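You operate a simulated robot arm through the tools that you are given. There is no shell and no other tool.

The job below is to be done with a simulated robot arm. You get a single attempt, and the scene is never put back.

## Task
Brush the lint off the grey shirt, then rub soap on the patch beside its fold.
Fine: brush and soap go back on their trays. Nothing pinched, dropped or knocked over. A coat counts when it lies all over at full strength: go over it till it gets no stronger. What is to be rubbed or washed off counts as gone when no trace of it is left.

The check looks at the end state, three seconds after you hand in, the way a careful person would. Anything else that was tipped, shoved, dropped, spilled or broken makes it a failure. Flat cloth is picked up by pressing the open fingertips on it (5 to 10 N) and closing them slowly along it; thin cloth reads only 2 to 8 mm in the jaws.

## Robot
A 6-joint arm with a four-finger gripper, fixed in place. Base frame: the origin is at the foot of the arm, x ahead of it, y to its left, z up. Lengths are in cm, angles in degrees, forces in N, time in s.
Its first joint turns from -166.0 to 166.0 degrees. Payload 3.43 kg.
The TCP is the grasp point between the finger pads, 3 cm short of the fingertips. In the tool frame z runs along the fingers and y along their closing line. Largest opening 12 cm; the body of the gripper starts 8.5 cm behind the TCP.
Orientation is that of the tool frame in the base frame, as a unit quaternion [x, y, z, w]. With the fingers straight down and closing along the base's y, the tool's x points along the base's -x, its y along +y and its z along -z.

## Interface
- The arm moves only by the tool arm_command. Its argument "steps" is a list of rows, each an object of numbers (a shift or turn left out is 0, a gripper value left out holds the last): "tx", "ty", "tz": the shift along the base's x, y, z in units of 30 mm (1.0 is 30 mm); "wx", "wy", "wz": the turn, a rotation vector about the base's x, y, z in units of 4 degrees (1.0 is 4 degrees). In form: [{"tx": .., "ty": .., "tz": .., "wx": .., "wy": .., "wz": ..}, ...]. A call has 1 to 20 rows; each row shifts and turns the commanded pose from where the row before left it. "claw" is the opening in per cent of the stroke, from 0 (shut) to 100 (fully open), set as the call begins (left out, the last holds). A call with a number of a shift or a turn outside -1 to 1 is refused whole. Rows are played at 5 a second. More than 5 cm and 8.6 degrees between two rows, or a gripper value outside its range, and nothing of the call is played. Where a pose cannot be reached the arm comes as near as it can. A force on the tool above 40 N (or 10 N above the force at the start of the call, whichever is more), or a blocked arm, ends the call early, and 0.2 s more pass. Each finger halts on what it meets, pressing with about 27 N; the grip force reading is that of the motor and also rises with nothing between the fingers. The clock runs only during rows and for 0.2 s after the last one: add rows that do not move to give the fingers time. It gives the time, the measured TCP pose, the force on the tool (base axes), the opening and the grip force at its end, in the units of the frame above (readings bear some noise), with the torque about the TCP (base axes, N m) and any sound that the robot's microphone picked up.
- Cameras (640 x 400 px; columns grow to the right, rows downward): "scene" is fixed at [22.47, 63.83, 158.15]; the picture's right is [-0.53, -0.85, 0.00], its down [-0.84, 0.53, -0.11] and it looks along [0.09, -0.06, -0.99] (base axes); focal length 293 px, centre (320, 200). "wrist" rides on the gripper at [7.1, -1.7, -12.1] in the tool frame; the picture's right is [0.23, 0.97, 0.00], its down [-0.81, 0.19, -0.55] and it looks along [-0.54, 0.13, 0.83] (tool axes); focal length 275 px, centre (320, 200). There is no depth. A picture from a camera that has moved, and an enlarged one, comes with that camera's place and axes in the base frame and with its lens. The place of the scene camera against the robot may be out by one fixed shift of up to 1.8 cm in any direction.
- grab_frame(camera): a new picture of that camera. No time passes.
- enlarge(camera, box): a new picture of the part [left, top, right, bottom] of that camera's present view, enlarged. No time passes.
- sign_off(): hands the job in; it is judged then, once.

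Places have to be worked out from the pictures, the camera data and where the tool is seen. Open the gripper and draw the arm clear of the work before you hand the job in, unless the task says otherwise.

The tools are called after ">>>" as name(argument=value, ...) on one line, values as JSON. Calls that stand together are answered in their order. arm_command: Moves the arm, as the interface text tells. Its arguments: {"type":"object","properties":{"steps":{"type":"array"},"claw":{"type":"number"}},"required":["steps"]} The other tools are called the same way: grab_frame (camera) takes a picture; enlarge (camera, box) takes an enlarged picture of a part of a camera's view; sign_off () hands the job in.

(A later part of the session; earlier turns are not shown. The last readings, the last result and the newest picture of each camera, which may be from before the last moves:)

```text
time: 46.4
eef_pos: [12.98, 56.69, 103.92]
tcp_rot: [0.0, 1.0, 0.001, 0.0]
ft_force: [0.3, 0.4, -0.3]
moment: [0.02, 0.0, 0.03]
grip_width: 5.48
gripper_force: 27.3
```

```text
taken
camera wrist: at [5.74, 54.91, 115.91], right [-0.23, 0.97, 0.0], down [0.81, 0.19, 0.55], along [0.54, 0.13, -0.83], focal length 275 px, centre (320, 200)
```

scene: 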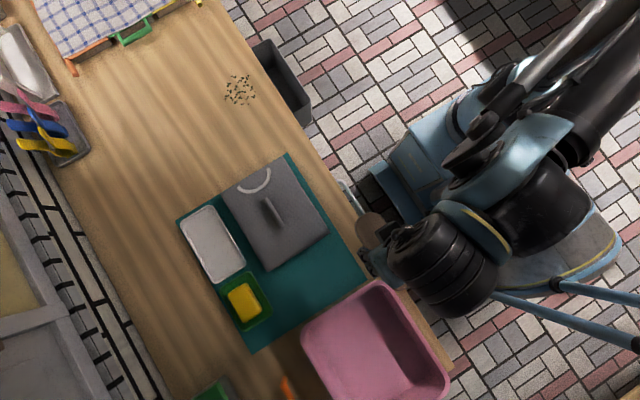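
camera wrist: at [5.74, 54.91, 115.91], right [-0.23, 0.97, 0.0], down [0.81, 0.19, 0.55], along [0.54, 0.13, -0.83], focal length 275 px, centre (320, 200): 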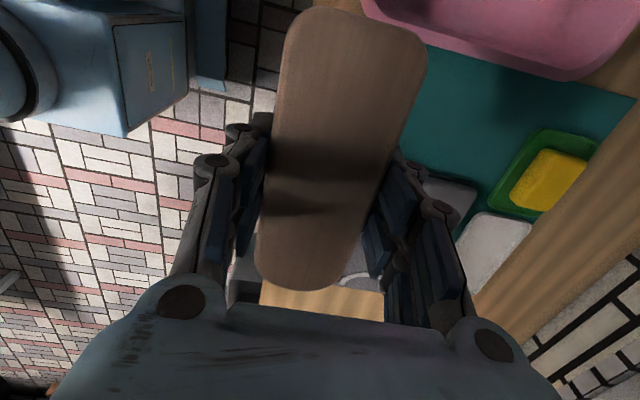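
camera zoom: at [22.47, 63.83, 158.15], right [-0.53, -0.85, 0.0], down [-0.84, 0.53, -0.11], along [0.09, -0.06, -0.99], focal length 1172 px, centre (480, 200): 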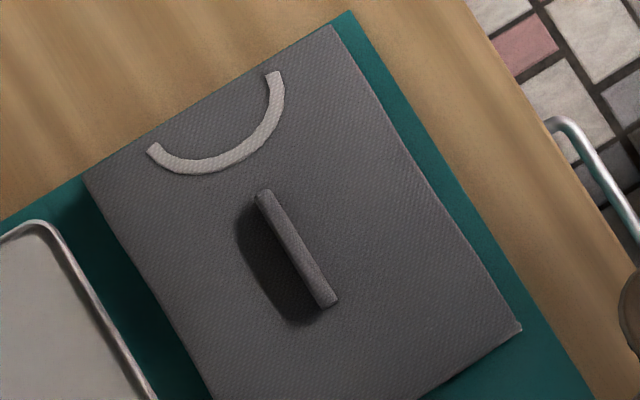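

The lint looks gone. I enlarge strongly around the former lint area and the fold to check for any trace, and for a patch.

>>> enlarge(camera="scene", box=[270, 165, 320, 215])

>>> enlarge(camera="scene", box=[240, 190, 300, 250])

>>> enlarge(camera="scene", box=[280, 195, 330, 245])

```text
8.00 times, centred on (295, 190) of scene
camera zoom: at [22.47, 63.83, 158.15], right [-0.53, -0.85, 0.0], down [-0.84, 0.53, -0.11], along [0.09, -0.06, -0.99], focal length 2344 px, centre (520, 280)
```

zoom: 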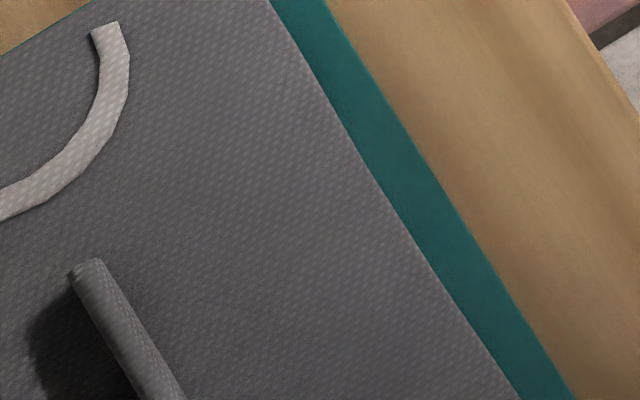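

```text
6.67 times, centred on (270, 220) of scene
camera zoom: at [22.47, 63.83, 158.15], right [-0.53, -0.85, 0.0], down [-0.84, 0.53, -0.11], along [0.09, -0.06, -0.99], focal length 1953 px, centre (653, 67)
```

zoom: 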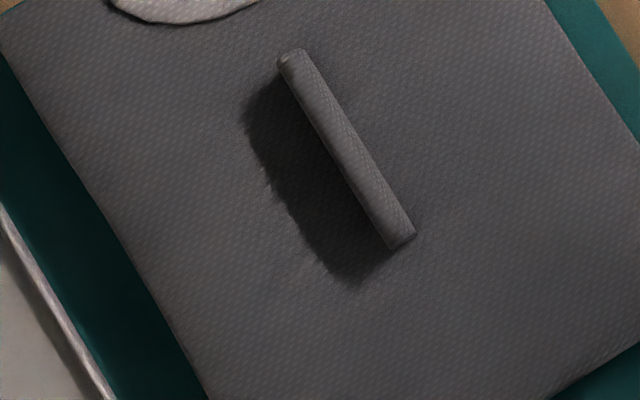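

```text
8.00 times, centred on (305, 220) of scene
camera zoom: at [22.47, 63.83, 158.15], right [-0.53, -0.85, 0.0], down [-0.84, 0.53, -0.11], along [0.09, -0.06, -0.99], focal length 2344 px, centre (440, 40)
```

zoom: 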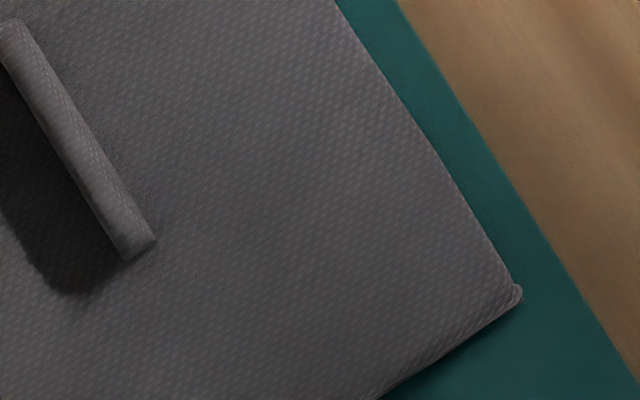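

No trace of lint is visible, and the shirt and fold are undisturbed. I carry the brush back above its tray, high over everything.

>>> arm_command(steps=[{"tx": 0.3, "ty": 0.4}, {"tx": 0.5, "ty": 0.79}, {"tx": 0.5, "ty": 0.79}, {"tx": 0.5, "ty": 0.79}, {"tx": 0.5, "ty": 0.79}, {"tx": 0.5, "ty": 0.79}, {"tx": 0.5, "ty": 0.79}, {"tx": 0.5, "ty": 0.79}, {"tx": 0.5, "ty": 0.79}, {"tx": 0.5, "ty": 0.79}, {"tx": 0.5, "ty": 0.79}, {"tx": 0.5, "ty": 0.79}, {"tx": 0.5, "ty": 0.79}, {"tx": 0.5, "ty": 0.79}, {"tx": 0.3, "ty": 0.5}, {}, {}])

>>> grab_frame(camera="wrist")

```text
time: 50.0
eef_pos: [34.22, 90.18, 104.09]
tcp_rot: [0.0, 1.0, 0.001, -0.001]
ft_force: [-0.2, 0.2, -1.7]
moment: [0.02, 0.01, 0.0]
grip_width: 5.47
gripper_force: 26.6
```

```text
taken
camera wrist: at [26.96, 88.55, 116.03], right [-0.23, 0.97, 0.0], down [0.81, 0.19, 0.55], along [0.54, 0.13, -0.83], focal length 275 px, centre (320, 200)
```

wrist: 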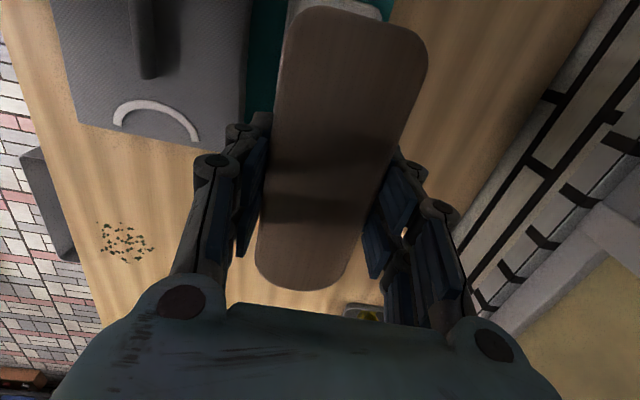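

I'm over the pick-up position. I descend to z≈88, about 3 cm above expected contact with the tray.

>>> arm_command(steps=[{"tz": -0.4}, {"tz": -0.6}, {"tz": -0.7}, {"tz": -0.7}, {"tz": -0.7}, {"tz": -0.7}, {"tz": -0.6}, {"tz": -0.5}, {"tz": -0.3}, {"tz": -0.2}, {}, {}])

>>> grab_frame(camera="wrist")

>>> enlarge(camera="scene", box=[160, 190, 260, 290])

```text
time: 52.6
eef_pos: [34.37, 90.2, 87.86]
tcp_rot: [0.0, 1.0, 0.001, 0.0]
ft_force: [0.3, -0.2, -1.1]
moment: [-0.04, 0.0, -0.04]
grip_width: 5.47
gripper_force: 27.0
```

```text
taken
camera wrist: at [27.05, 88.5, 99.82], right [-0.23, 0.97, 0.0], down [0.81, 0.19, 0.55], along [0.54, 0.13, -0.83], focal length 275 px, centre (320, 200)
```

wrist: 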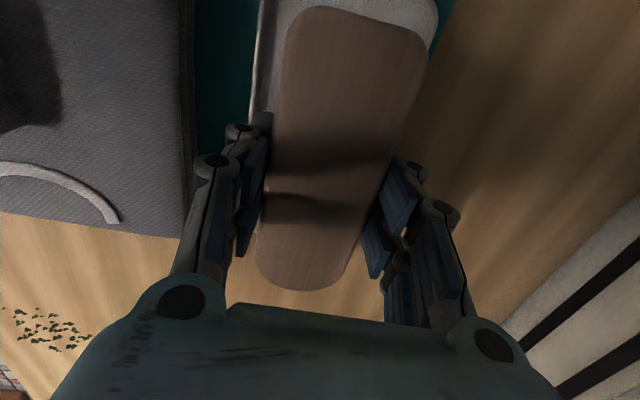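

```text
4.00 times, centred on (210, 240) of scene
camera zoom: at [22.47, 63.83, 158.15], right [-0.53, -0.85, 0.0], down [-0.84, 0.53, -0.11], along [0.09, -0.06, -0.99], focal length 1172 px, centre (760, 40)
```

zoom: 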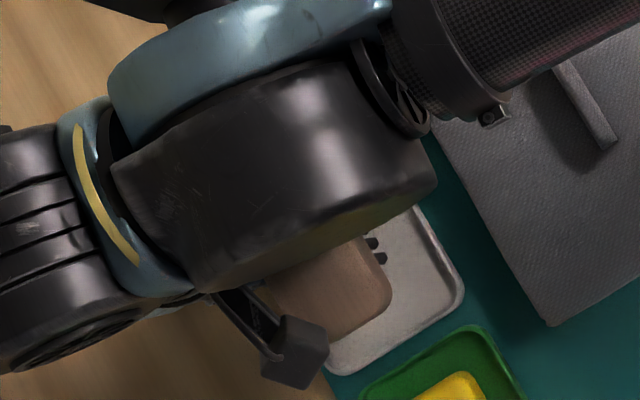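

Brush is aligned inside the tray. I go down 1.6 cm, then feel in small steps.

>>> arm_command(steps=[{"tz": -0.2}, {"tz": -0.15}, {"tz": -0.1}, {"tz": -0.08}, {}])

```text
time: 53.8
eef_pos: [34.29, 90.32, 86.34]
tcp_rot: [0.0, 1.0, 0.0, 0.0]
ft_force: [-0.3, -0.5, -1.1]
moment: [0.0, 0.01, 0.0]
grip_width: 5.49
gripper_force: 27.3
```

>>> arm_command(steps=[{"tz": -0.06}, {"tz": -0.06}, {"tz": -0.05}, {}])

```text
time: 54.8
eef_pos: [34.17, 90.24, 85.72]
tcp_rot: [0.0, 1.0, 0.0, -0.001]
ft_force: [-0.1, -0.7, -1.4]
moment: [-0.03, 0.03, -0.02]
grip_width: 5.48
gripper_force: 26.9
```

Still free. Another 3 mm in small steps.

>>> arm_command(steps=[{"tz": -0.05}, {"tz": -0.05}, {}])

```text
time: 55.6
eef_pos: [34.3, 90.37, 85.53]
tcp_rot: [0.001, 1.0, 0.001, 0.001]
ft_force: [-0.9, 1.0, -1.2]
moment: [-0.01, 0.02, 0.0]
grip_width: 5.48
gripper_force: 26.9
```

>>> arm_command(steps=[{"tz": -0.05}, {"tz": -0.03}, {}])

```text
time: 56.4
eef_pos: [34.29, 90.32, 85.26]
tcp_rot: [0.0, 1.0, 0.002, 0.0]
ft_force: [0.3, 1.7, -1.1]
moment: [-0.01, 0.03, 0.01]
grip_width: 5.45
gripper_force: 27.3
```

>>> arm_command(steps=[{"tz": -0.03}, {"tz": -0.03}, {}])

```text
time: 57.2
eef_pos: [34.26, 90.34, 84.97]
tcp_rot: [0.0, 1.0, 0.001, 0.0]
ft_force: [-0.4, 0.8, -0.9]
moment: [0.01, -0.02, 0.01]
grip_width: 5.47
gripper_force: 27.0
```

No contact yet at z≈85.0, close to my estimate of 84.9. I go on in 0.6 mm steps.

>>> arm_command(steps=[{"tz": -0.025}, {"tz": -0.02}, {}])

```text
time: 58.0
eef_pos: [34.41, 90.3, 84.99]
tcp_rot: [0.0, 1.0, 0.001, 0.001]
ft_force: [1.3, 0.9, 6.6]
moment: [0.04, -0.1, 0.01]
grip_width: 5.48
gripper_force: 27.5
```

The brush stands on the tray floor (about 8 N). I ease 0.2 mm and open only to 6.3 cm so the fingers stay clear of the rim.

>>> arm_command(steps=[{"tz": 0.008}, {}])

>>> arm_command(claw=52.5, steps=[{}, {}, {}])

>>> grab_frame(camera="wrist")

```text
time: 58.6
eef_pos: [34.38, 90.33, 85.0]
tcp_rot: [-0.001, 1.0, 0.001, 0.0]
ft_force: [0.0, -2.4, 9.6]
moment: [-0.05, -0.05, 0.0]
grip_width: 5.5
gripper_force: 27.0
```

```text
time: 59.4
eef_pos: [34.37, 90.3, 84.91]
tcp_rot: [0.0, 1.0, 0.001, 0.0]
ft_force: [0.4, -0.1, 0.6]
moment: [0.04, 0.01, -0.03]
grip_width: 6.31
gripper_force: 0.1
```

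```text
taken
camera wrist: at [27.08, 88.57, 96.92], right [-0.23, 0.97, 0.0], down [0.81, 0.19, 0.55], along [0.54, 0.13, -0.83], focal length 275 px, centre (320, 200)
```

wrist: 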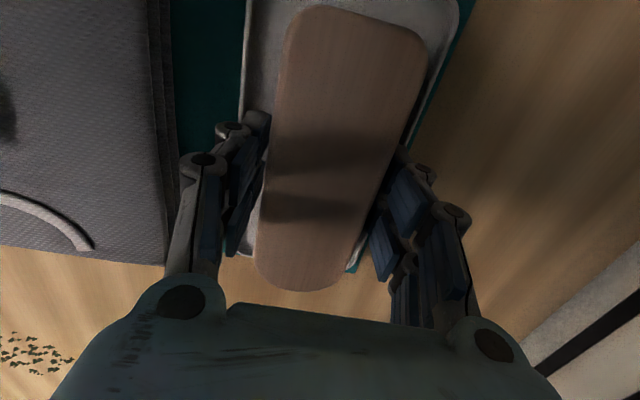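

Released; forces are zero. I lift straight up and check that the brush stays in its tray.

>>> arm_command(steps=[{"tz": 0.15}, {"tz": 0.3}, {"tz": 0.5}, {"tz": 0.7}, {"tz": 0.7}, {"tz": 0.7}, {"tz": 0.7}, {}, {}])

>>> grab_frame(camera="wrist")

>>> enlarge(camera="scene", box=[160, 190, 260, 290])

```text
time: 61.4
eef_pos: [34.26, 90.27, 96.28]
tcp_rot: [0.0, 1.0, 0.002, 0.0]
ft_force: [0.1, 0.5, 0.9]
moment: [-0.01, -0.01, 0.0]
grip_width: 6.28
gripper_force: 0.0
```

```text
taken
camera wrist: at [27.0, 88.57, 108.28], right [-0.23, 0.97, 0.0], down [0.81, 0.19, 0.55], along [0.54, 0.13, -0.83], focal length 275 px, centre (320, 200)
```

wrist: 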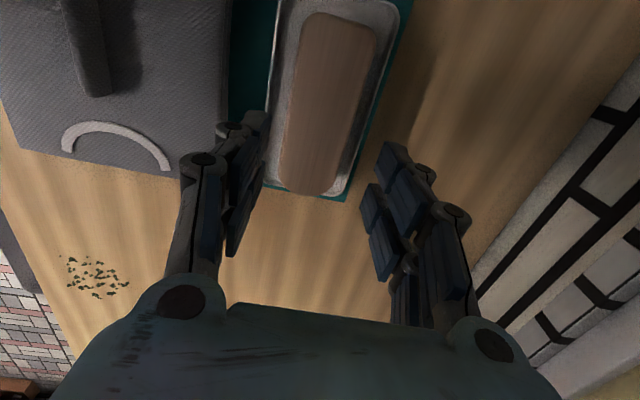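

```text
4.00 times, centred on (210, 240) of scene
camera zoom: at [22.47, 63.83, 158.15], right [-0.53, -0.85, 0.0], down [-0.84, 0.53, -0.11], along [0.09, -0.06, -0.99], focal length 1172 px, centre (760, 40)
```

zoom: 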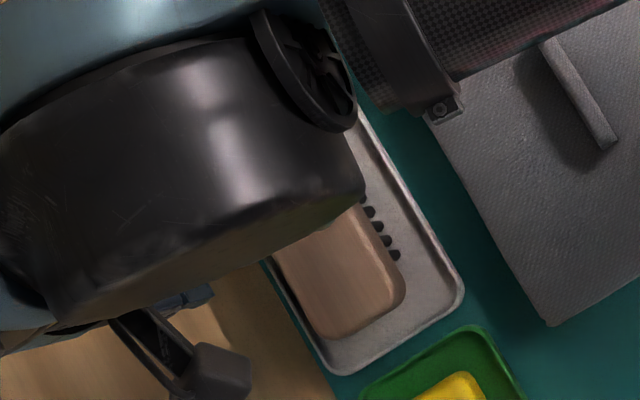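

The brush is back in its tray. I move over toward the soap side, keeping my shadow off the lint area, to inspect the shirt and the soap closely.

>>> arm_command(claw=75, steps=[{"tz": 0.7}, {"tz": 0.7}, {"tx": -0.6, "ty": -0.4}, {"tx": -0.6, "ty": -0.4}, {"tx": -0.6, "ty": -0.4}, {"tx": -0.6, "ty": -0.4}, {"tx": -0.6, "ty": -0.4}, {"tx": -0.6, "ty": -0.4}, {"tx": -0.6, "ty": -0.4}, {"tx": -0.6, "ty": -0.4}, {}, {}])

>>> grab_frame(camera="wrist")

>>> enlarge(camera="wrist", box=[180, 60, 340, 220])

>>> enlarge(camera="wrist", box=[320, 0, 480, 160])

>>> grab_frame(camera="scene")

```text
time: 64.0
eef_pos: [19.93, 80.66, 100.47]
tcp_rot: [0.0, 1.0, 0.001, 0.0]
ft_force: [-0.6, 0.3, 0.6]
moment: [0.03, -0.02, -0.01]
grip_width: 9.01
gripper_force: 0.1
```

```text
taken
camera wrist: at [12.74, 78.88, 112.41], right [-0.23, 0.97, 0.0], down [0.81, 0.19, 0.55], along [0.54, 0.13, -0.83], focal length 275 px, centre (320, 200)
```

wrist: 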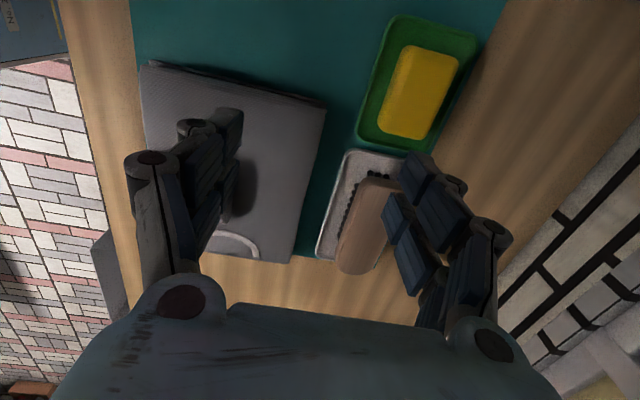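

```text
2.50 times, centred on (260, 140) of wrist
camera zoom: at [12.74, 78.88, 112.41], right [-0.23, 0.97, 0.0], down [0.81, 0.19, 0.55], along [0.54, 0.13, -0.83], focal length 688 px, centre (470, 350)
```

zoom: 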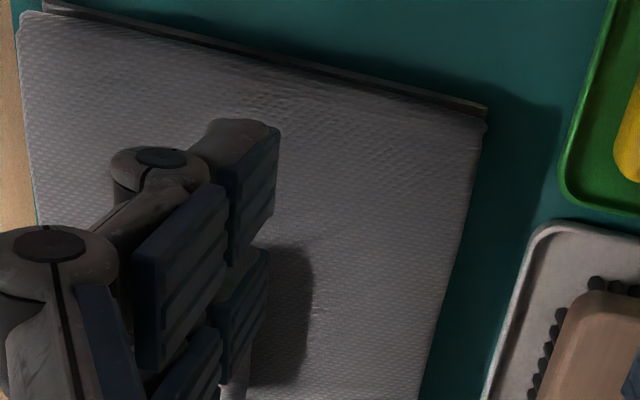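

```text
2.50 times, centred on (400, 80) of wrist
camera zoom: at [12.74, 78.88, 112.41], right [-0.23, 0.97, 0.0], down [0.81, 0.19, 0.55], along [0.54, 0.13, -0.83], focal length 688 px, centre (120, 500)
```

zoom: 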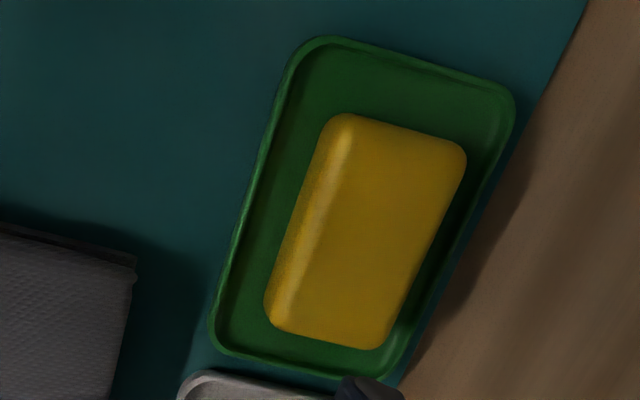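

```text
taken
```

scene: 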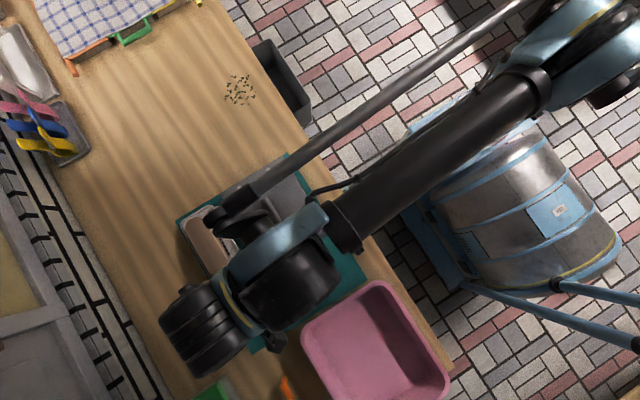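

The lint area and shirt look clean. From two views the soap spans x≈13.1–21.1, y≈87.8–92.5, top z≈83.6, bottom ≈81.2. I move above it for a closer view.

>>> arm_command(steps=[{"tx": -0.2, "ty": 0.6}, {"tx": -0.3, "ty": 0.8}, {"tx": -0.3, "ty": 0.8}, {"tx": -0.2, "ty": 0.8}, {"ty": 0.16, "tz": -0.4}, {"tz": -0.6}, {"tz": -0.6}, {"tz": -0.4}, {}, {}])

>>> grab_frame(camera="wrist")

>>> enlarge(camera="wrist", box=[220, 0, 440, 220])

```text
time: 66.2
eef_pos: [16.8, 90.09, 94.43]
tcp_rot: [0.001, 1.0, 0.001, 0.001]
ft_force: [0.5, -0.2, 0.4]
moment: [0.01, 0.03, -0.01]
grip_width: 9.01
gripper_force: 0.0
```

```text
taken
camera wrist: at [9.65, 88.32, 106.44], right [-0.23, 0.97, 0.0], down [0.81, 0.19, 0.55], along [0.54, 0.13, -0.83], focal length 275 px, centre (320, 200)
```

wrist: 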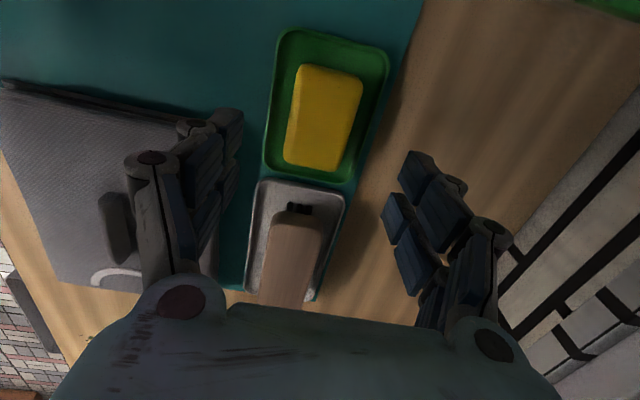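

```text
1.82 times, centred on (330, 110) of wrist
camera zoom: at [9.65, 88.32, 106.44], right [-0.23, 0.97, 0.0], down [0.81, 0.19, 0.55], along [0.54, 0.13, -0.83], focal length 500 px, centre (302, 364)
```

zoom: 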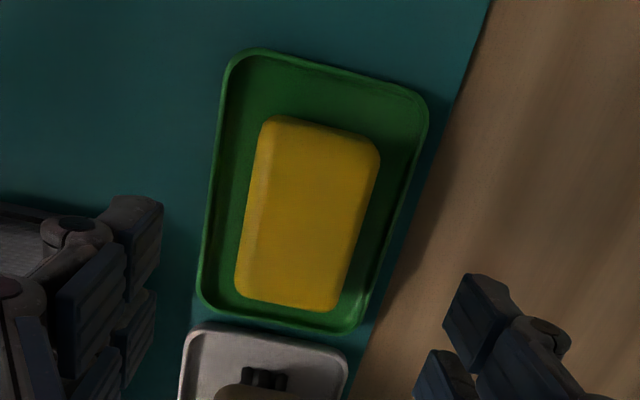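

Soap centre confirmed at about (17.1, 90.1), width ≈5 cm, tray interior y≈85.8–94.4. I set the opening to 6.6 cm and descend to z≈88.

>>> arm_command(claw=55, steps=[{"tx": 0.1, "ty": 0.01}, {"tz": -0.4}, {"tz": -0.5}, {"tz": -0.5}, {"tz": -0.4}, {"tz": -0.3}, {}, {}])

>>> grab_frame(camera="wrist")

```text
time: 68.0
eef_pos: [17.13, 90.2, 88.19]
tcp_rot: [0.0, 1.0, 0.001, 0.0]
ft_force: [0.7, 0.1, -1.1]
moment: [-0.01, 0.02, 0.0]
grip_width: 6.61
gripper_force: 0.0
```

```text
taken
camera wrist: at [9.89, 88.4, 100.11], right [-0.23, 0.97, 0.0], down [0.81, 0.19, 0.55], along [0.54, 0.13, -0.83], focal length 275 px, centre (320, 200)
```

wrist: 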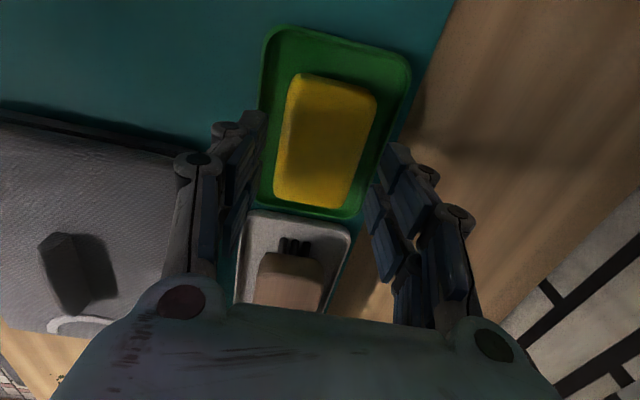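

Soap sits centred between the fingers. I descend gently to TCP z≈85.3 (fingertips ≈82.3).

>>> arm_command(steps=[{"tz": -0.25}, {"tz": -0.25}, {"tz": -0.2}, {"tz": -0.15}, {"tz": -0.1}, {}, {}])

>>> grab_frame(camera="wrist")

>>> enlarge(camera="scene", box=[200, 260, 290, 340])

```text
time: 69.6
eef_pos: [17.11, 90.14, 85.42]
tcp_rot: [0.0, 1.0, 0.0, 0.0]
ft_force: [0.4, -0.6, -0.5]
moment: [0.01, 0.02, 0.01]
grip_width: 6.6
gripper_force: 0.0
```

```text
taken
camera wrist: at [9.94, 88.41, 97.3], right [-0.23, 0.97, 0.0], down [0.81, 0.19, 0.55], along [0.54, 0.13, -0.83], focal length 275 px, centre (320, 200)
```

wrist: 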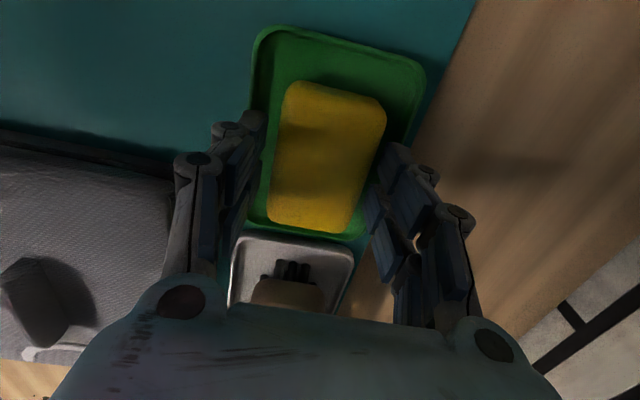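

```text
5.00 times, centred on (245, 300) of scene
camera zoom: at [22.47, 63.83, 158.15], right [-0.53, -0.85, 0.0], down [-0.84, 0.53, -0.11], along [0.09, -0.06, -0.99], focal length 1465 px, centre (695, -300)
```

zoom: 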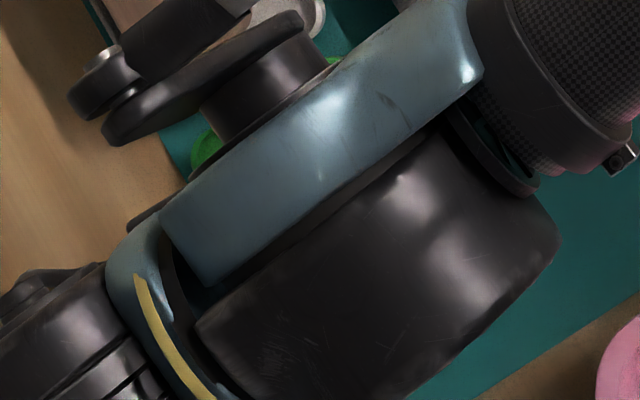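

Clear so far. I lower 2 mm more for a better hold, then close in stages.

>>> arm_command(steps=[{"tz": -0.07}, {}])

>>> arm_command(claw=47, steps=[{}, {}])

>>> arm_command(claw=30, steps=[{}, {}, {}, {}])

>>> grab_frame(camera="wrist")

```text
time: 70.2
eef_pos: [17.09, 90.14, 85.11]
tcp_rot: [0.001, 1.0, 0.0, 0.0]
ft_force: [0.0, 0.4, 0.6]
moment: [0.04, -0.03, 0.03]
grip_width: 6.61
gripper_force: 0.0
```

```text
time: 70.8
eef_pos: [17.26, 90.24, 85.06]
tcp_rot: [0.0, 1.0, 0.001, 0.0]
ft_force: [-0.6, -0.4, -0.1]
moment: [-0.01, -0.01, 0.01]
grip_width: 5.61
gripper_force: 0.0
```

```text
time: 71.8
eef_pos: [17.14, 90.21, 85.21]
tcp_rot: [0.0, 1.0, 0.001, 0.0]
ft_force: [0.7, 0.0, 0.5]
moment: [0.02, 0.02, 0.03]
grip_width: 5.47
gripper_force: 27.0
```

```text
taken
camera wrist: at [9.95, 88.46, 97.08], right [-0.23, 0.97, 0.0], down [0.81, 0.19, 0.55], along [0.54, 0.13, -0.83], focal length 275 px, centre (320, 200)
```

wrist: 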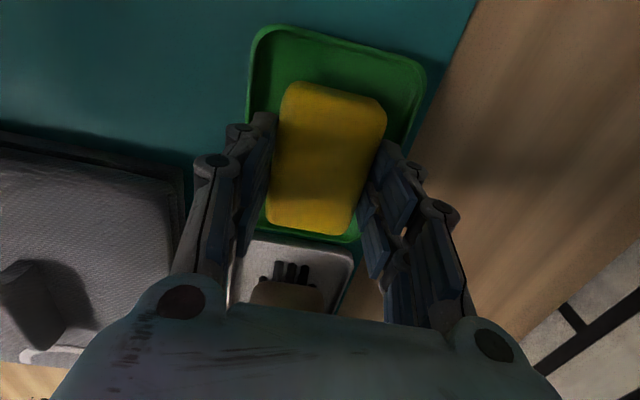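

Soap gripped at 5.47 cm with 27 N (return pose about 17.1, 90.2, 85.1). I lift gently and check.

>>> arm_command(steps=[{"tz": 0.1}, {"tz": 0.2}, {"tz": 0.4}, {"tz": 0.5}, {"tz": 0.6}, {"tz": 0.6}, {"tz": 0.4}, {"tz": 0.2}, {}, {}])

>>> grab_frame(camera="wrist")

```text
time: 74.0
eef_pos: [17.35, 90.15, 94.09]
tcp_rot: [0.0, 1.0, 0.001, 0.0]
ft_force: [0.9, 0.0, -1.3]
moment: [0.01, -0.01, 0.0]
grip_width: 5.42
gripper_force: 26.9
```

```text
taken
camera wrist: at [10.0, 88.4, 106.03], right [-0.23, 0.97, 0.0], down [0.81, 0.19, 0.55], along [0.54, 0.13, -0.83], focal length 275 px, centre (320, 200)
```

wrist: 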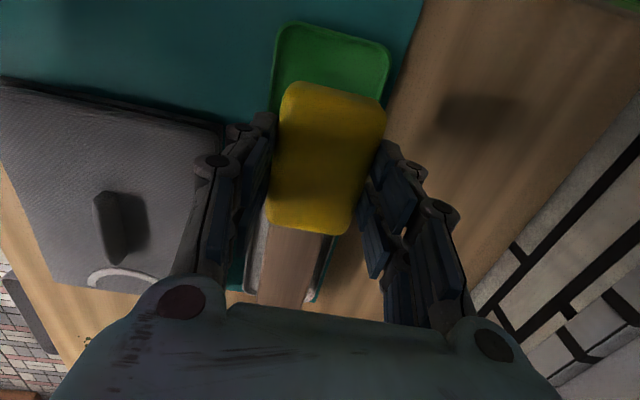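

Soap held level. I carry it above the patch centre at about (32.4, 66.1).

>>> arm_command(steps=[{"tx": 0.2, "ty": -0.35}, {"tx": 0.42, "ty": -0.67}, {"tx": 0.42, "ty": -0.67}, {"tx": 0.42, "ty": -0.67}, {"tx": 0.42, "ty": -0.67}, {"tx": 0.42, "ty": -0.67}, {"tx": 0.42, "ty": -0.67}, {"tx": 0.42, "ty": -0.67}, {"tx": 0.42, "ty": -0.67}, {"tx": 0.42, "ty": -0.67}, {"tx": 0.42, "ty": -0.67}, {"tx": 0.42, "ty": -0.67}, {"tx": 0.2, "ty": -0.31}, {}, {}])

>>> grab_frame(camera="wrist")

```text
time: 77.2
eef_pos: [32.32, 66.02, 94.11]
tcp_rot: [0.0, 1.0, 0.001, 0.0]
ft_force: [0.3, -0.2, -1.5]
moment: [-0.02, 0.0, 0.02]
grip_width: 5.44
gripper_force: 26.6
```

```text
taken
camera wrist: at [25.13, 64.38, 106.09], right [-0.23, 0.97, 0.0], down [0.81, 0.19, 0.55], along [0.54, 0.13, -0.83], focal length 275 px, centre (320, 200)
```

wrist: 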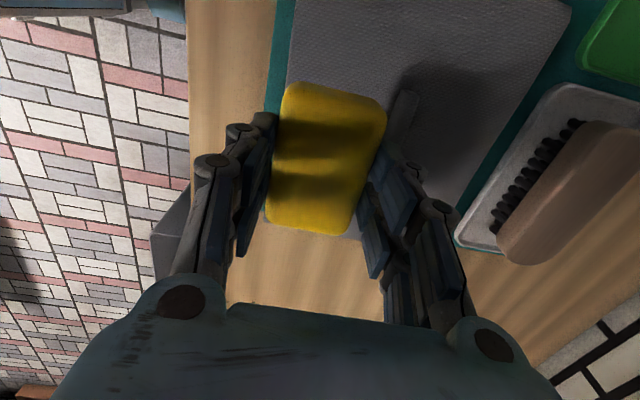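

I lower to z≈89.3, about 1 cm above the expected contact.

>>> arm_command(steps=[{"tz": -0.3}, {"tz": -0.4}, {"tz": -0.4}, {"tz": -0.3}, {"tz": -0.15}, {"tz": -0.05}, {}])

```text
time: 78.8
eef_pos: [32.3, 66.21, 89.42]
tcp_rot: [0.0, 1.0, 0.001, 0.0]
ft_force: [-0.7, -0.4, -1.4]
moment: [0.05, -0.02, 0.02]
grip_width: 5.43
gripper_force: 26.8
```

Still free. I step down 3 mm at a time at first.

>>> arm_command(steps=[{"tz": -0.06}, {"tz": -0.06}, {}])

```text
time: 79.6
eef_pos: [32.22, 66.04, 88.93]
tcp_rot: [0.001, 1.0, 0.001, 0.001]
ft_force: [0.0, 0.3, -1.8]
moment: [0.0, 0.03, 0.03]
grip_width: 5.47
gripper_force: 27.3
```

No contact yet at 88.9. Another 3 mm.

>>> arm_command(steps=[{"tz": -0.05}, {"tz": -0.05}, {}])

```text
time: 80.4
eef_pos: [32.15, 66.22, 88.58]
tcp_rot: [0.001, 1.0, 0.0, 0.0]
ft_force: [-0.1, 0.0, -1.1]
moment: [0.0, -0.02, -0.01]
grip_width: 5.49
gripper_force: 26.8
```

Still free at 88.6; I go on in about 1 mm steps.

>>> arm_command(steps=[{"tz": -0.035}, {"tz": -0.035}, {}])

```text
time: 81.2
eef_pos: [32.29, 66.12, 88.38]
tcp_rot: [0.0, 1.0, 0.0, 0.0]
ft_force: [-0.3, 0.0, -0.8]
moment: [0.0, -0.01, -0.03]
grip_width: 5.46
gripper_force: 27.4
```

Near the expected contact now (88.2). I continue with 0.9 mm steps.

>>> arm_command(steps=[{"tz": -0.03}, {}])

```text
time: 81.8
eef_pos: [32.21, 66.05, 88.33]
tcp_rot: [0.0, 1.0, 0.001, -0.001]
ft_force: [0.4, 0.0, -1.5]
moment: [0.01, -0.02, -0.03]
grip_width: 5.47
gripper_force: 27.1
```

No contact. Next 0.9 mm.

>>> arm_command(steps=[{"tz": -0.03}, {}])

```text
time: 82.4
eef_pos: [32.21, 66.09, 88.22]
tcp_rot: [0.0, 1.0, 0.0, 0.0]
ft_force: [-0.6, 0.6, -1.2]
moment: [-0.01, 0.0, -0.01]
grip_width: 5.45
gripper_force: 27.4
```

Still reading weight only. Another 0.9 mm.

>>> arm_command(steps=[{"tz": -0.03}, {}])

```text
time: 83.0
eef_pos: [32.24, 66.02, 88.06]
tcp_rot: [0.0, 1.0, 0.001, 0.0]
ft_force: [0.1, 0.8, -1.3]
moment: [-0.06, 0.0, -0.01]
grip_width: 5.46
gripper_force: 27.5
```

Free at 88.06. Another 0.9 mm down.

>>> arm_command(steps=[{"tz": -0.03}, {}])

```text
time: 83.6
eef_pos: [32.31, 66.03, 87.98]
tcp_rot: [0.0, 1.0, 0.0, 0.0]
ft_force: [0.6, -0.4, -0.5]
moment: [0.04, -0.02, -0.01]
grip_width: 5.44
gripper_force: 26.9
```

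Perhaps just grazing (−0.5 N). I go 0.6 mm lower.

>>> arm_command(steps=[{"tz": -0.02}, {}])

```text
time: 84.2
eef_pos: [32.18, 66.06, 88.01]
tcp_rot: [0.0, 1.0, 0.001, 0.0]
ft_force: [0.4, 0.5, 20.5]
moment: [0.02, 0.07, 0.0]
grip_width: 5.46
gripper_force: 26.8
```

Contact is made, but firm at about 22 N. I ease up 0.4 mm to get a light press.

>>> arm_command(steps=[{"tz": 0.013}, {}])

```text
time: 84.8
eef_pos: [32.39, 66.09, 87.98]
tcp_rot: [0.0, 1.0, 0.001, 0.0]
ft_force: [2.8, -2.7, 21.9]
moment: [-0.08, -0.08, -0.02]
grip_width: 5.47
gripper_force: 27.2
```

Still firm. I ease another 0.4 mm.

>>> arm_command(steps=[{"tz": 0.013}, {}])

```text
time: 85.4
eef_pos: [32.21, 66.07, 88.0]
tcp_rot: [0.0, 1.0, 0.001, 0.0]
ft_force: [-1.4, -0.1, 1.9]
moment: [-0.02, -0.03, -0.02]
grip_width: 5.49
gripper_force: 27.2
```

About 3 N contact now. I begin rubbing with a stroke toward +x.

>>> arm_command(steps=[{"tx": 0.15}, {"tx": 0.3}, {"tx": 0.3}, {"tx": 0.3}, {"tx": 0.3}, {"tx": 0.1}])

```text
time: 86.8
eef_pos: [36.55, 66.16, 88.06]
tcp_rot: [0.0, 1.0, 0.001, 0.0]
ft_force: [0.2, 0.5, -1.4]
moment: [-0.01, 0.02, -0.04]
grip_width: 5.47
gripper_force: 26.9
```

Contact was lost at that end, so I lower 0.4 mm and stroke back.

>>> arm_command(steps=[{"tz": -0.015}, {"tx": -0.3}, {"tx": -0.35}, {"tx": -0.35}, {"tx": -0.3}])

```text
time: 88.0
eef_pos: [32.66, 66.09, 88.14]
tcp_rot: [0.0, 1.0, 0.0, 0.0]
ft_force: [2.5, 0.0, 6.0]
moment: [0.01, -0.14, 0.07]
grip_width: 5.47
gripper_force: 27.5
```

Good: about 7 N with clear friction. I continue toward −x and back.

>>> arm_command(steps=[{"tx": -0.3}, {"tx": -0.35}, {"tx": -0.35}, {"tx": -0.35}, {"tx": -0.15}])

```text
time: 89.2
eef_pos: [28.28, 66.11, 88.03]
tcp_rot: [0.0, 1.0, 0.0, 0.0]
ft_force: [0.0, 0.5, -2.2]
moment: [0.03, 0.01, -0.04]
grip_width: 5.45
gripper_force: 27.1
```

No contact at this end. I look at whether a soap mark is visible yet.

>>> enlarge(camera="scene", box=[240, 160, 320, 240])

>>> grab_frame(camera="wrist")

>>> enlarge(camera="wrist", box=[220, 60, 440, 280])

```text
5.00 times, centred on (280, 200) of scene
camera zoom: at [22.47, 63.83, 158.15], right [-0.53, -0.85, 0.0], down [-0.84, 0.53, -0.11], along [0.09, -0.06, -0.99], focal length 1465 px, centre (520, 200)
```

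zoom: 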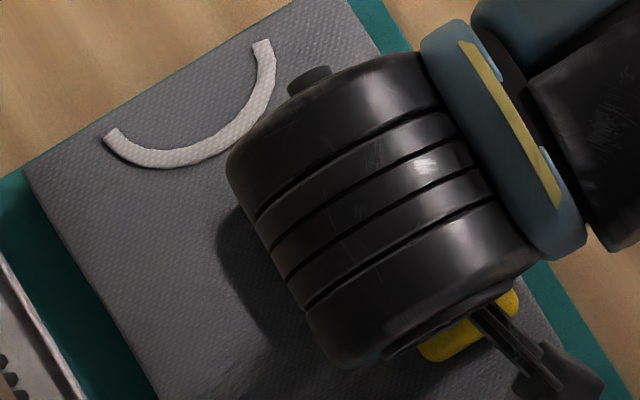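

```text
taken
camera wrist: at [20.98, 64.43, 100.02], right [-0.23, 0.97, 0.0], down [0.81, 0.19, 0.55], along [0.54, 0.13, -0.83], focal length 275 px, centre (320, 200)
```

wrist: 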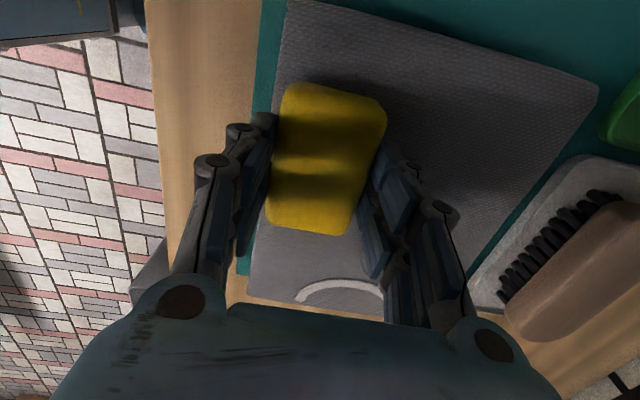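

```text
1.82 times, centred on (330, 170) of wrist
camera zoom: at [20.98, 64.43, 100.02], right [-0.23, 0.97, 0.0], down [0.81, 0.19, 0.55], along [0.54, 0.13, -0.83], focal length 500 px, centre (302, 254)
```

zoom: 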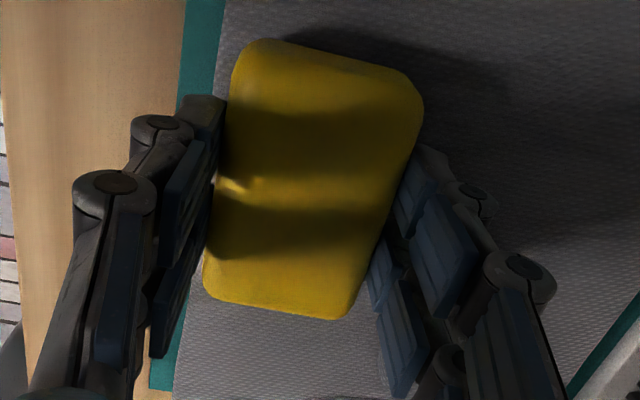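

No clear mark yet. I lower 0.4 mm here and stroke toward +x, reading the force midway.

>>> arm_command(steps=[{"tz": -0.015}, {"tx": 0.2}, {"tx": 0.3}, {"tx": 0.3}, {"tx": 0.3}])

```text
time: 90.4
eef_pos: [31.62, 66.14, 87.96]
tcp_rot: [-0.001, 1.0, 0.001, 0.0]
ft_force: [-0.3, 0.2, -0.9]
moment: [-0.02, 0.02, -0.01]
grip_width: 5.43
gripper_force: 27.2
```

Still barely touching. Lower 0.4 mm more and continue toward +x.

>>> arm_command(steps=[{"tz": -0.013}, {"tx": 0.2}, {"tx": 0.3}, {"tx": 0.3}])

```text
time: 91.4
eef_pos: [33.89, 66.16, 87.91]
tcp_rot: [0.0, 1.0, 0.001, -0.001]
ft_force: [-8.3, 0.2, 21.4]
moment: [0.03, 0.29, -0.01]
grip_width: 5.46
gripper_force: 27.0
```

Now about 23 N, more than I want; I ease 0.2 mm and continue the stroke.

>>> arm_command(steps=[{"tz": 0.007}, {"tx": 0.2}, {"tx": 0.3}, {"tx": 0.3}])

```text
time: 92.4
eef_pos: [36.35, 66.12, 87.98]
tcp_rot: [0.0, 1.0, 0.0, 0.0]
ft_force: [-4.8, -0.6, 10.7]
moment: [0.01, 0.2, -0.07]
grip_width: 5.45
gripper_force: 26.8
```

About 12 N now, steady. I stroke back over the whole patch.

>>> arm_command(steps=[{"tz": 0.002, "tx": -0.2}, {"tx": -0.3}, {"tx": -0.35}, {"tx": -0.35}, {"tx": -0.35}, {"tx": -0.35}, {"tx": -0.35}, {"tx": -0.35}, {"tx": -0.2}])

```text
time: 94.4
eef_pos: [27.78, 66.06, 87.92]
tcp_rot: [0.0, 1.0, 0.001, 0.001]
ft_force: [5.0, -0.3, 11.4]
moment: [-0.02, -0.28, -0.02]
grip_width: 5.47
gripper_force: 27.2
```

Steady 12–13 N. One more full stroke toward +x, then I look at the result.

>>> arm_command(steps=[{"tx": 0.2}, {"tx": 0.35}, {"tx": 0.35}, {"tx": 0.35}, {"tx": 0.35}, {"tx": 0.35}, {"tx": 0.35}, {"tx": 0.35}, {"tx": 0.2}])

>>> grab_frame(camera="wrist")

>>> enlarge(camera="scene", box=[250, 160, 330, 240])

```text
time: 96.4
eef_pos: [36.43, 66.09, 87.87]
tcp_rot: [-0.001, 1.0, 0.001, 0.0]
ft_force: [-5.2, -0.4, 11.7]
moment: [-0.01, 0.25, -0.06]
grip_width: 5.48
gripper_force: 27.0
```

```text
taken
camera wrist: at [29.26, 64.3, 99.89], right [-0.23, 0.97, 0.0], down [0.81, 0.19, 0.55], along [0.54, 0.13, -0.83], focal length 275 px, centre (320, 200)
```

wrist: 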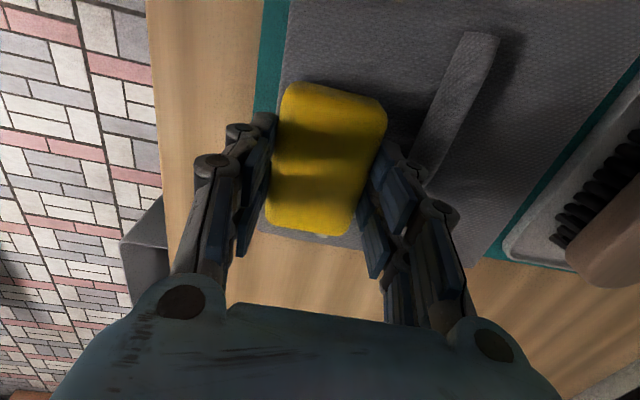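

```text
5.00 times, centred on (290, 200) of scene
camera zoom: at [22.47, 63.83, 158.15], right [-0.53, -0.85, 0.0], down [-0.84, 0.53, -0.11], along [0.09, -0.06, -0.99], focal length 1465 px, centre (470, 200)
```

zoom: 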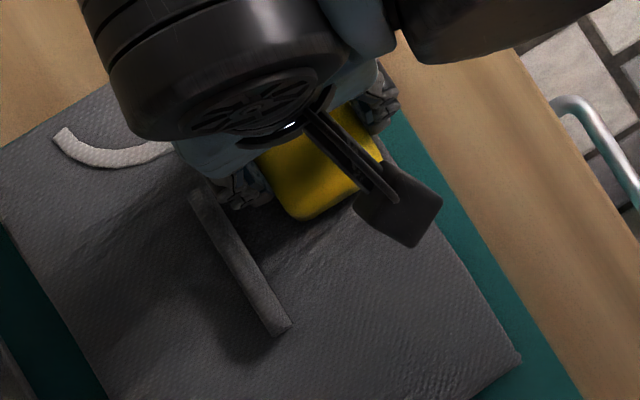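

I see no obvious coat in the rubbed region yet. I enlarge the wrist view to look for faint marks on both sides of the fold.

>>> enlarge(camera="wrist", box=[260, 0, 420, 120])

>>> enlarge(camera="wrist", box=[380, 0, 640, 200])

>>> enlarge(camera="scene", box=[280, 190, 330, 250])

```text
3.33 times, centred on (340, 60) of wrist
camera zoom: at [29.26, 64.3, 99.89], right [-0.23, 0.97, 0.0], down [0.81, 0.19, 0.55], along [0.54, 0.13, -0.83], focal length 918 px, centre (253, 667)
```

zoom: 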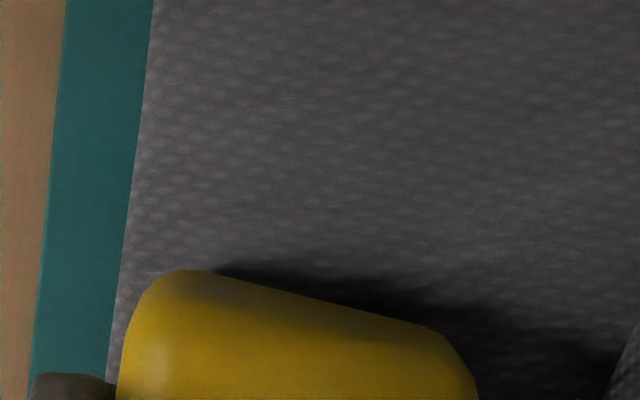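

```text
2.00 times, centred on (510, 100) of wrist
camera zoom: at [29.26, 64.3, 99.89], right [-0.23, 0.97, 0.0], down [0.81, 0.19, 0.55], along [0.54, 0.13, -0.83], focal length 551 px, centre (-60, 400)
```

zoom: 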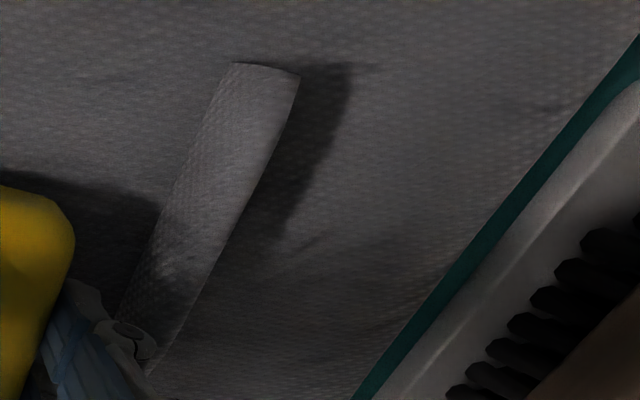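

```text
6.67 times, centred on (305, 220) of scene
camera zoom: at [22.47, 63.83, 158.15], right [-0.53, -0.85, 0.0], down [-0.84, 0.53, -0.11], along [0.09, -0.06, -0.99], focal length 1953 px, centre (420, 67)
```

zoom: 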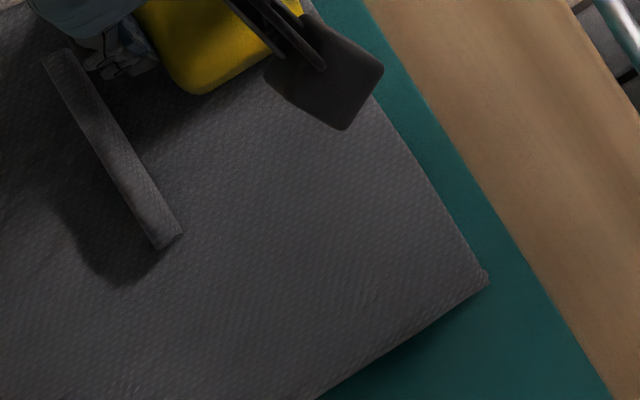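

The rubbed strip shows no visible coat. I lift the soap and move to the +y side so no shadow falls on the shirt, then inspect the whole shirt for the patch and any mark.

>>> arm_command(steps=[{"tz": 0.1}, {"tz": 0.5}, {"tz": 0.8}, {"tz": 0.8}, {"tz": 0.8}, {"tz": 0.4, "ty": 0.4}, {"ty": 0.8}, {"ty": 0.8}, {"ty": 0.8}, {"ty": 0.8}, {"ty": 0.8}, {"ty": 0.8}, {"ty": 0.8}, {"ty": 0.8}, {"ty": 0.8}, {"ty": 0.4}, {}, {}])

>>> grab_frame(camera="wrist")

>>> enlarge(camera="wrist", box=[0, 0, 260, 180])

>>> enlarge(camera="scene", box=[230, 150, 330, 270])

```text
time: 100.2
eef_pos: [36.49, 90.09, 98.05]
tcp_rot: [0.0, 1.0, 0.0, 0.0]
ft_force: [-0.2, -0.5, -2.0]
moment: [-0.02, -0.01, 0.0]
grip_width: 5.44
gripper_force: 26.9
```

```text
taken
camera wrist: at [29.3, 88.3, 110.16], right [-0.23, 0.97, 0.0], down [0.81, 0.19, 0.55], along [0.54, 0.13, -0.83], focal length 275 px, centre (320, 200)
```

wrist: 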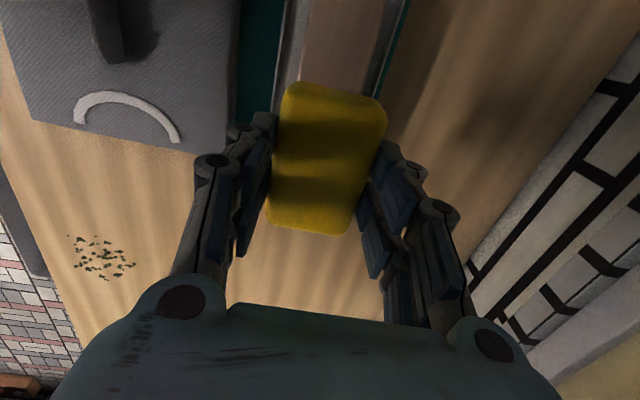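

```text
2.22 times, centred on (130, 90) of wrist
camera zoom: at [29.3, 88.3, 110.16], right [-0.23, 0.97, 0.0], down [0.81, 0.19, 0.55], along [0.54, 0.13, -0.83], focal length 612 px, centre (742, 444)
```

zoom: 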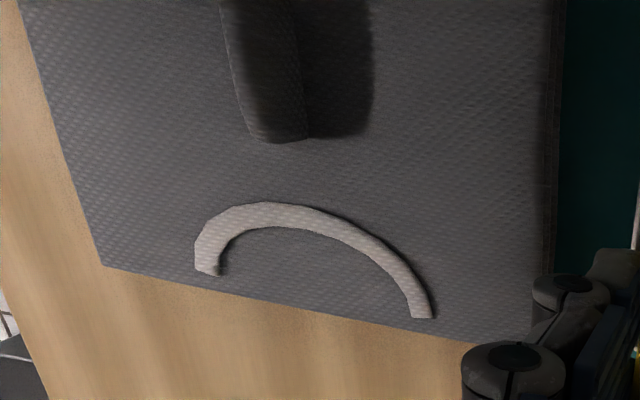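

```text
3.33 times, centred on (280, 210) of scene
camera zoom: at [22.47, 63.83, 158.15], right [-0.53, -0.85, 0.0], down [-0.84, 0.53, -0.11], along [0.09, -0.06, -0.99], focal length 976 px, centre (453, 167)
```

zoom: 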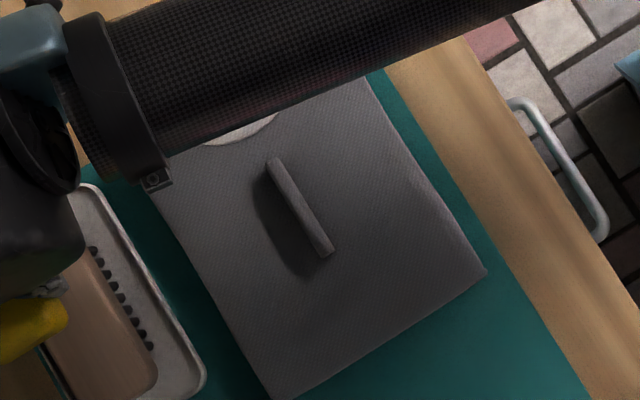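

No coat shows where I rubbed, and the fold stands about 1.8 cm high at y≈72–73. I look closely at the area on the other side of the fold for a patch.

>>> enlarge(camera="scene", box=[245, 195, 285, 235])

>>> enlarge(camera="scene", box=[255, 225, 305, 265])

>>> enlarge(camera="scene", box=[270, 185, 320, 225])

```text
10.00 times, centred on (265, 215) of scene
camera zoom: at [22.47, 63.83, 158.15], right [-0.53, -0.85, 0.0], down [-0.84, 0.53, -0.11], along [0.09, -0.06, -0.99], focal length 2930 px, centre (870, 50)
```

zoom: 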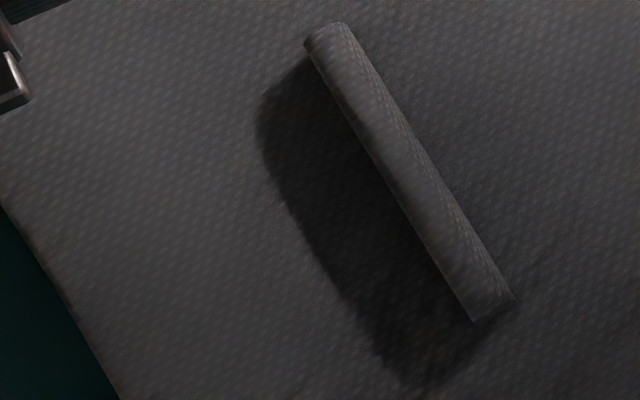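

```text
10.00 times, centred on (280, 245) of scene
camera zoom: at [22.47, 63.83, 158.15], right [-0.53, -0.85, 0.0], down [-0.84, 0.53, -0.11], along [0.09, -0.06, -0.99], focal length 2930 px, centre (720, -250)
```

zoom: 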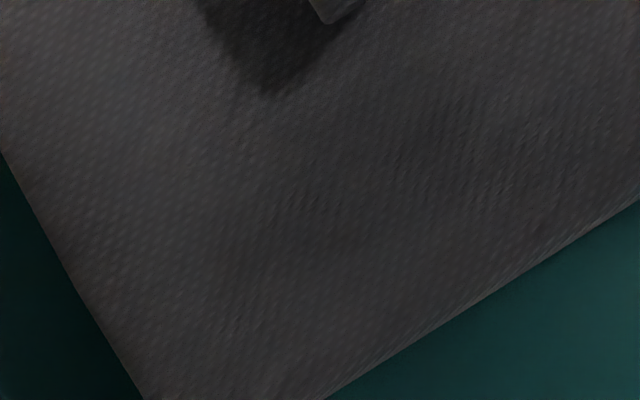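

```text
10.00 times, centred on (295, 205) of scene
camera zoom: at [22.47, 63.83, 158.15], right [-0.53, -0.85, 0.0], down [-0.84, 0.53, -0.11], along [0.09, -0.06, -0.99], focal length 2930 px, centre (570, 150)
```

zoom: 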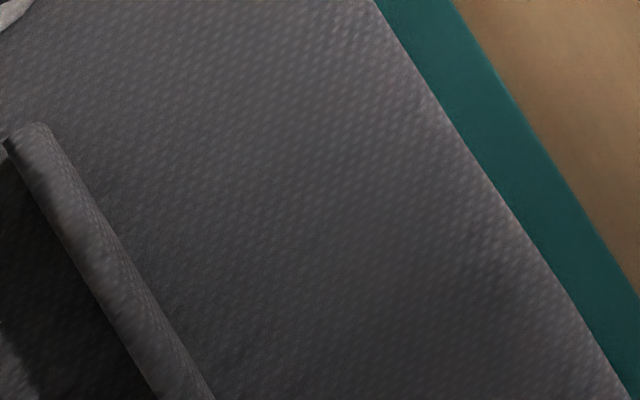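

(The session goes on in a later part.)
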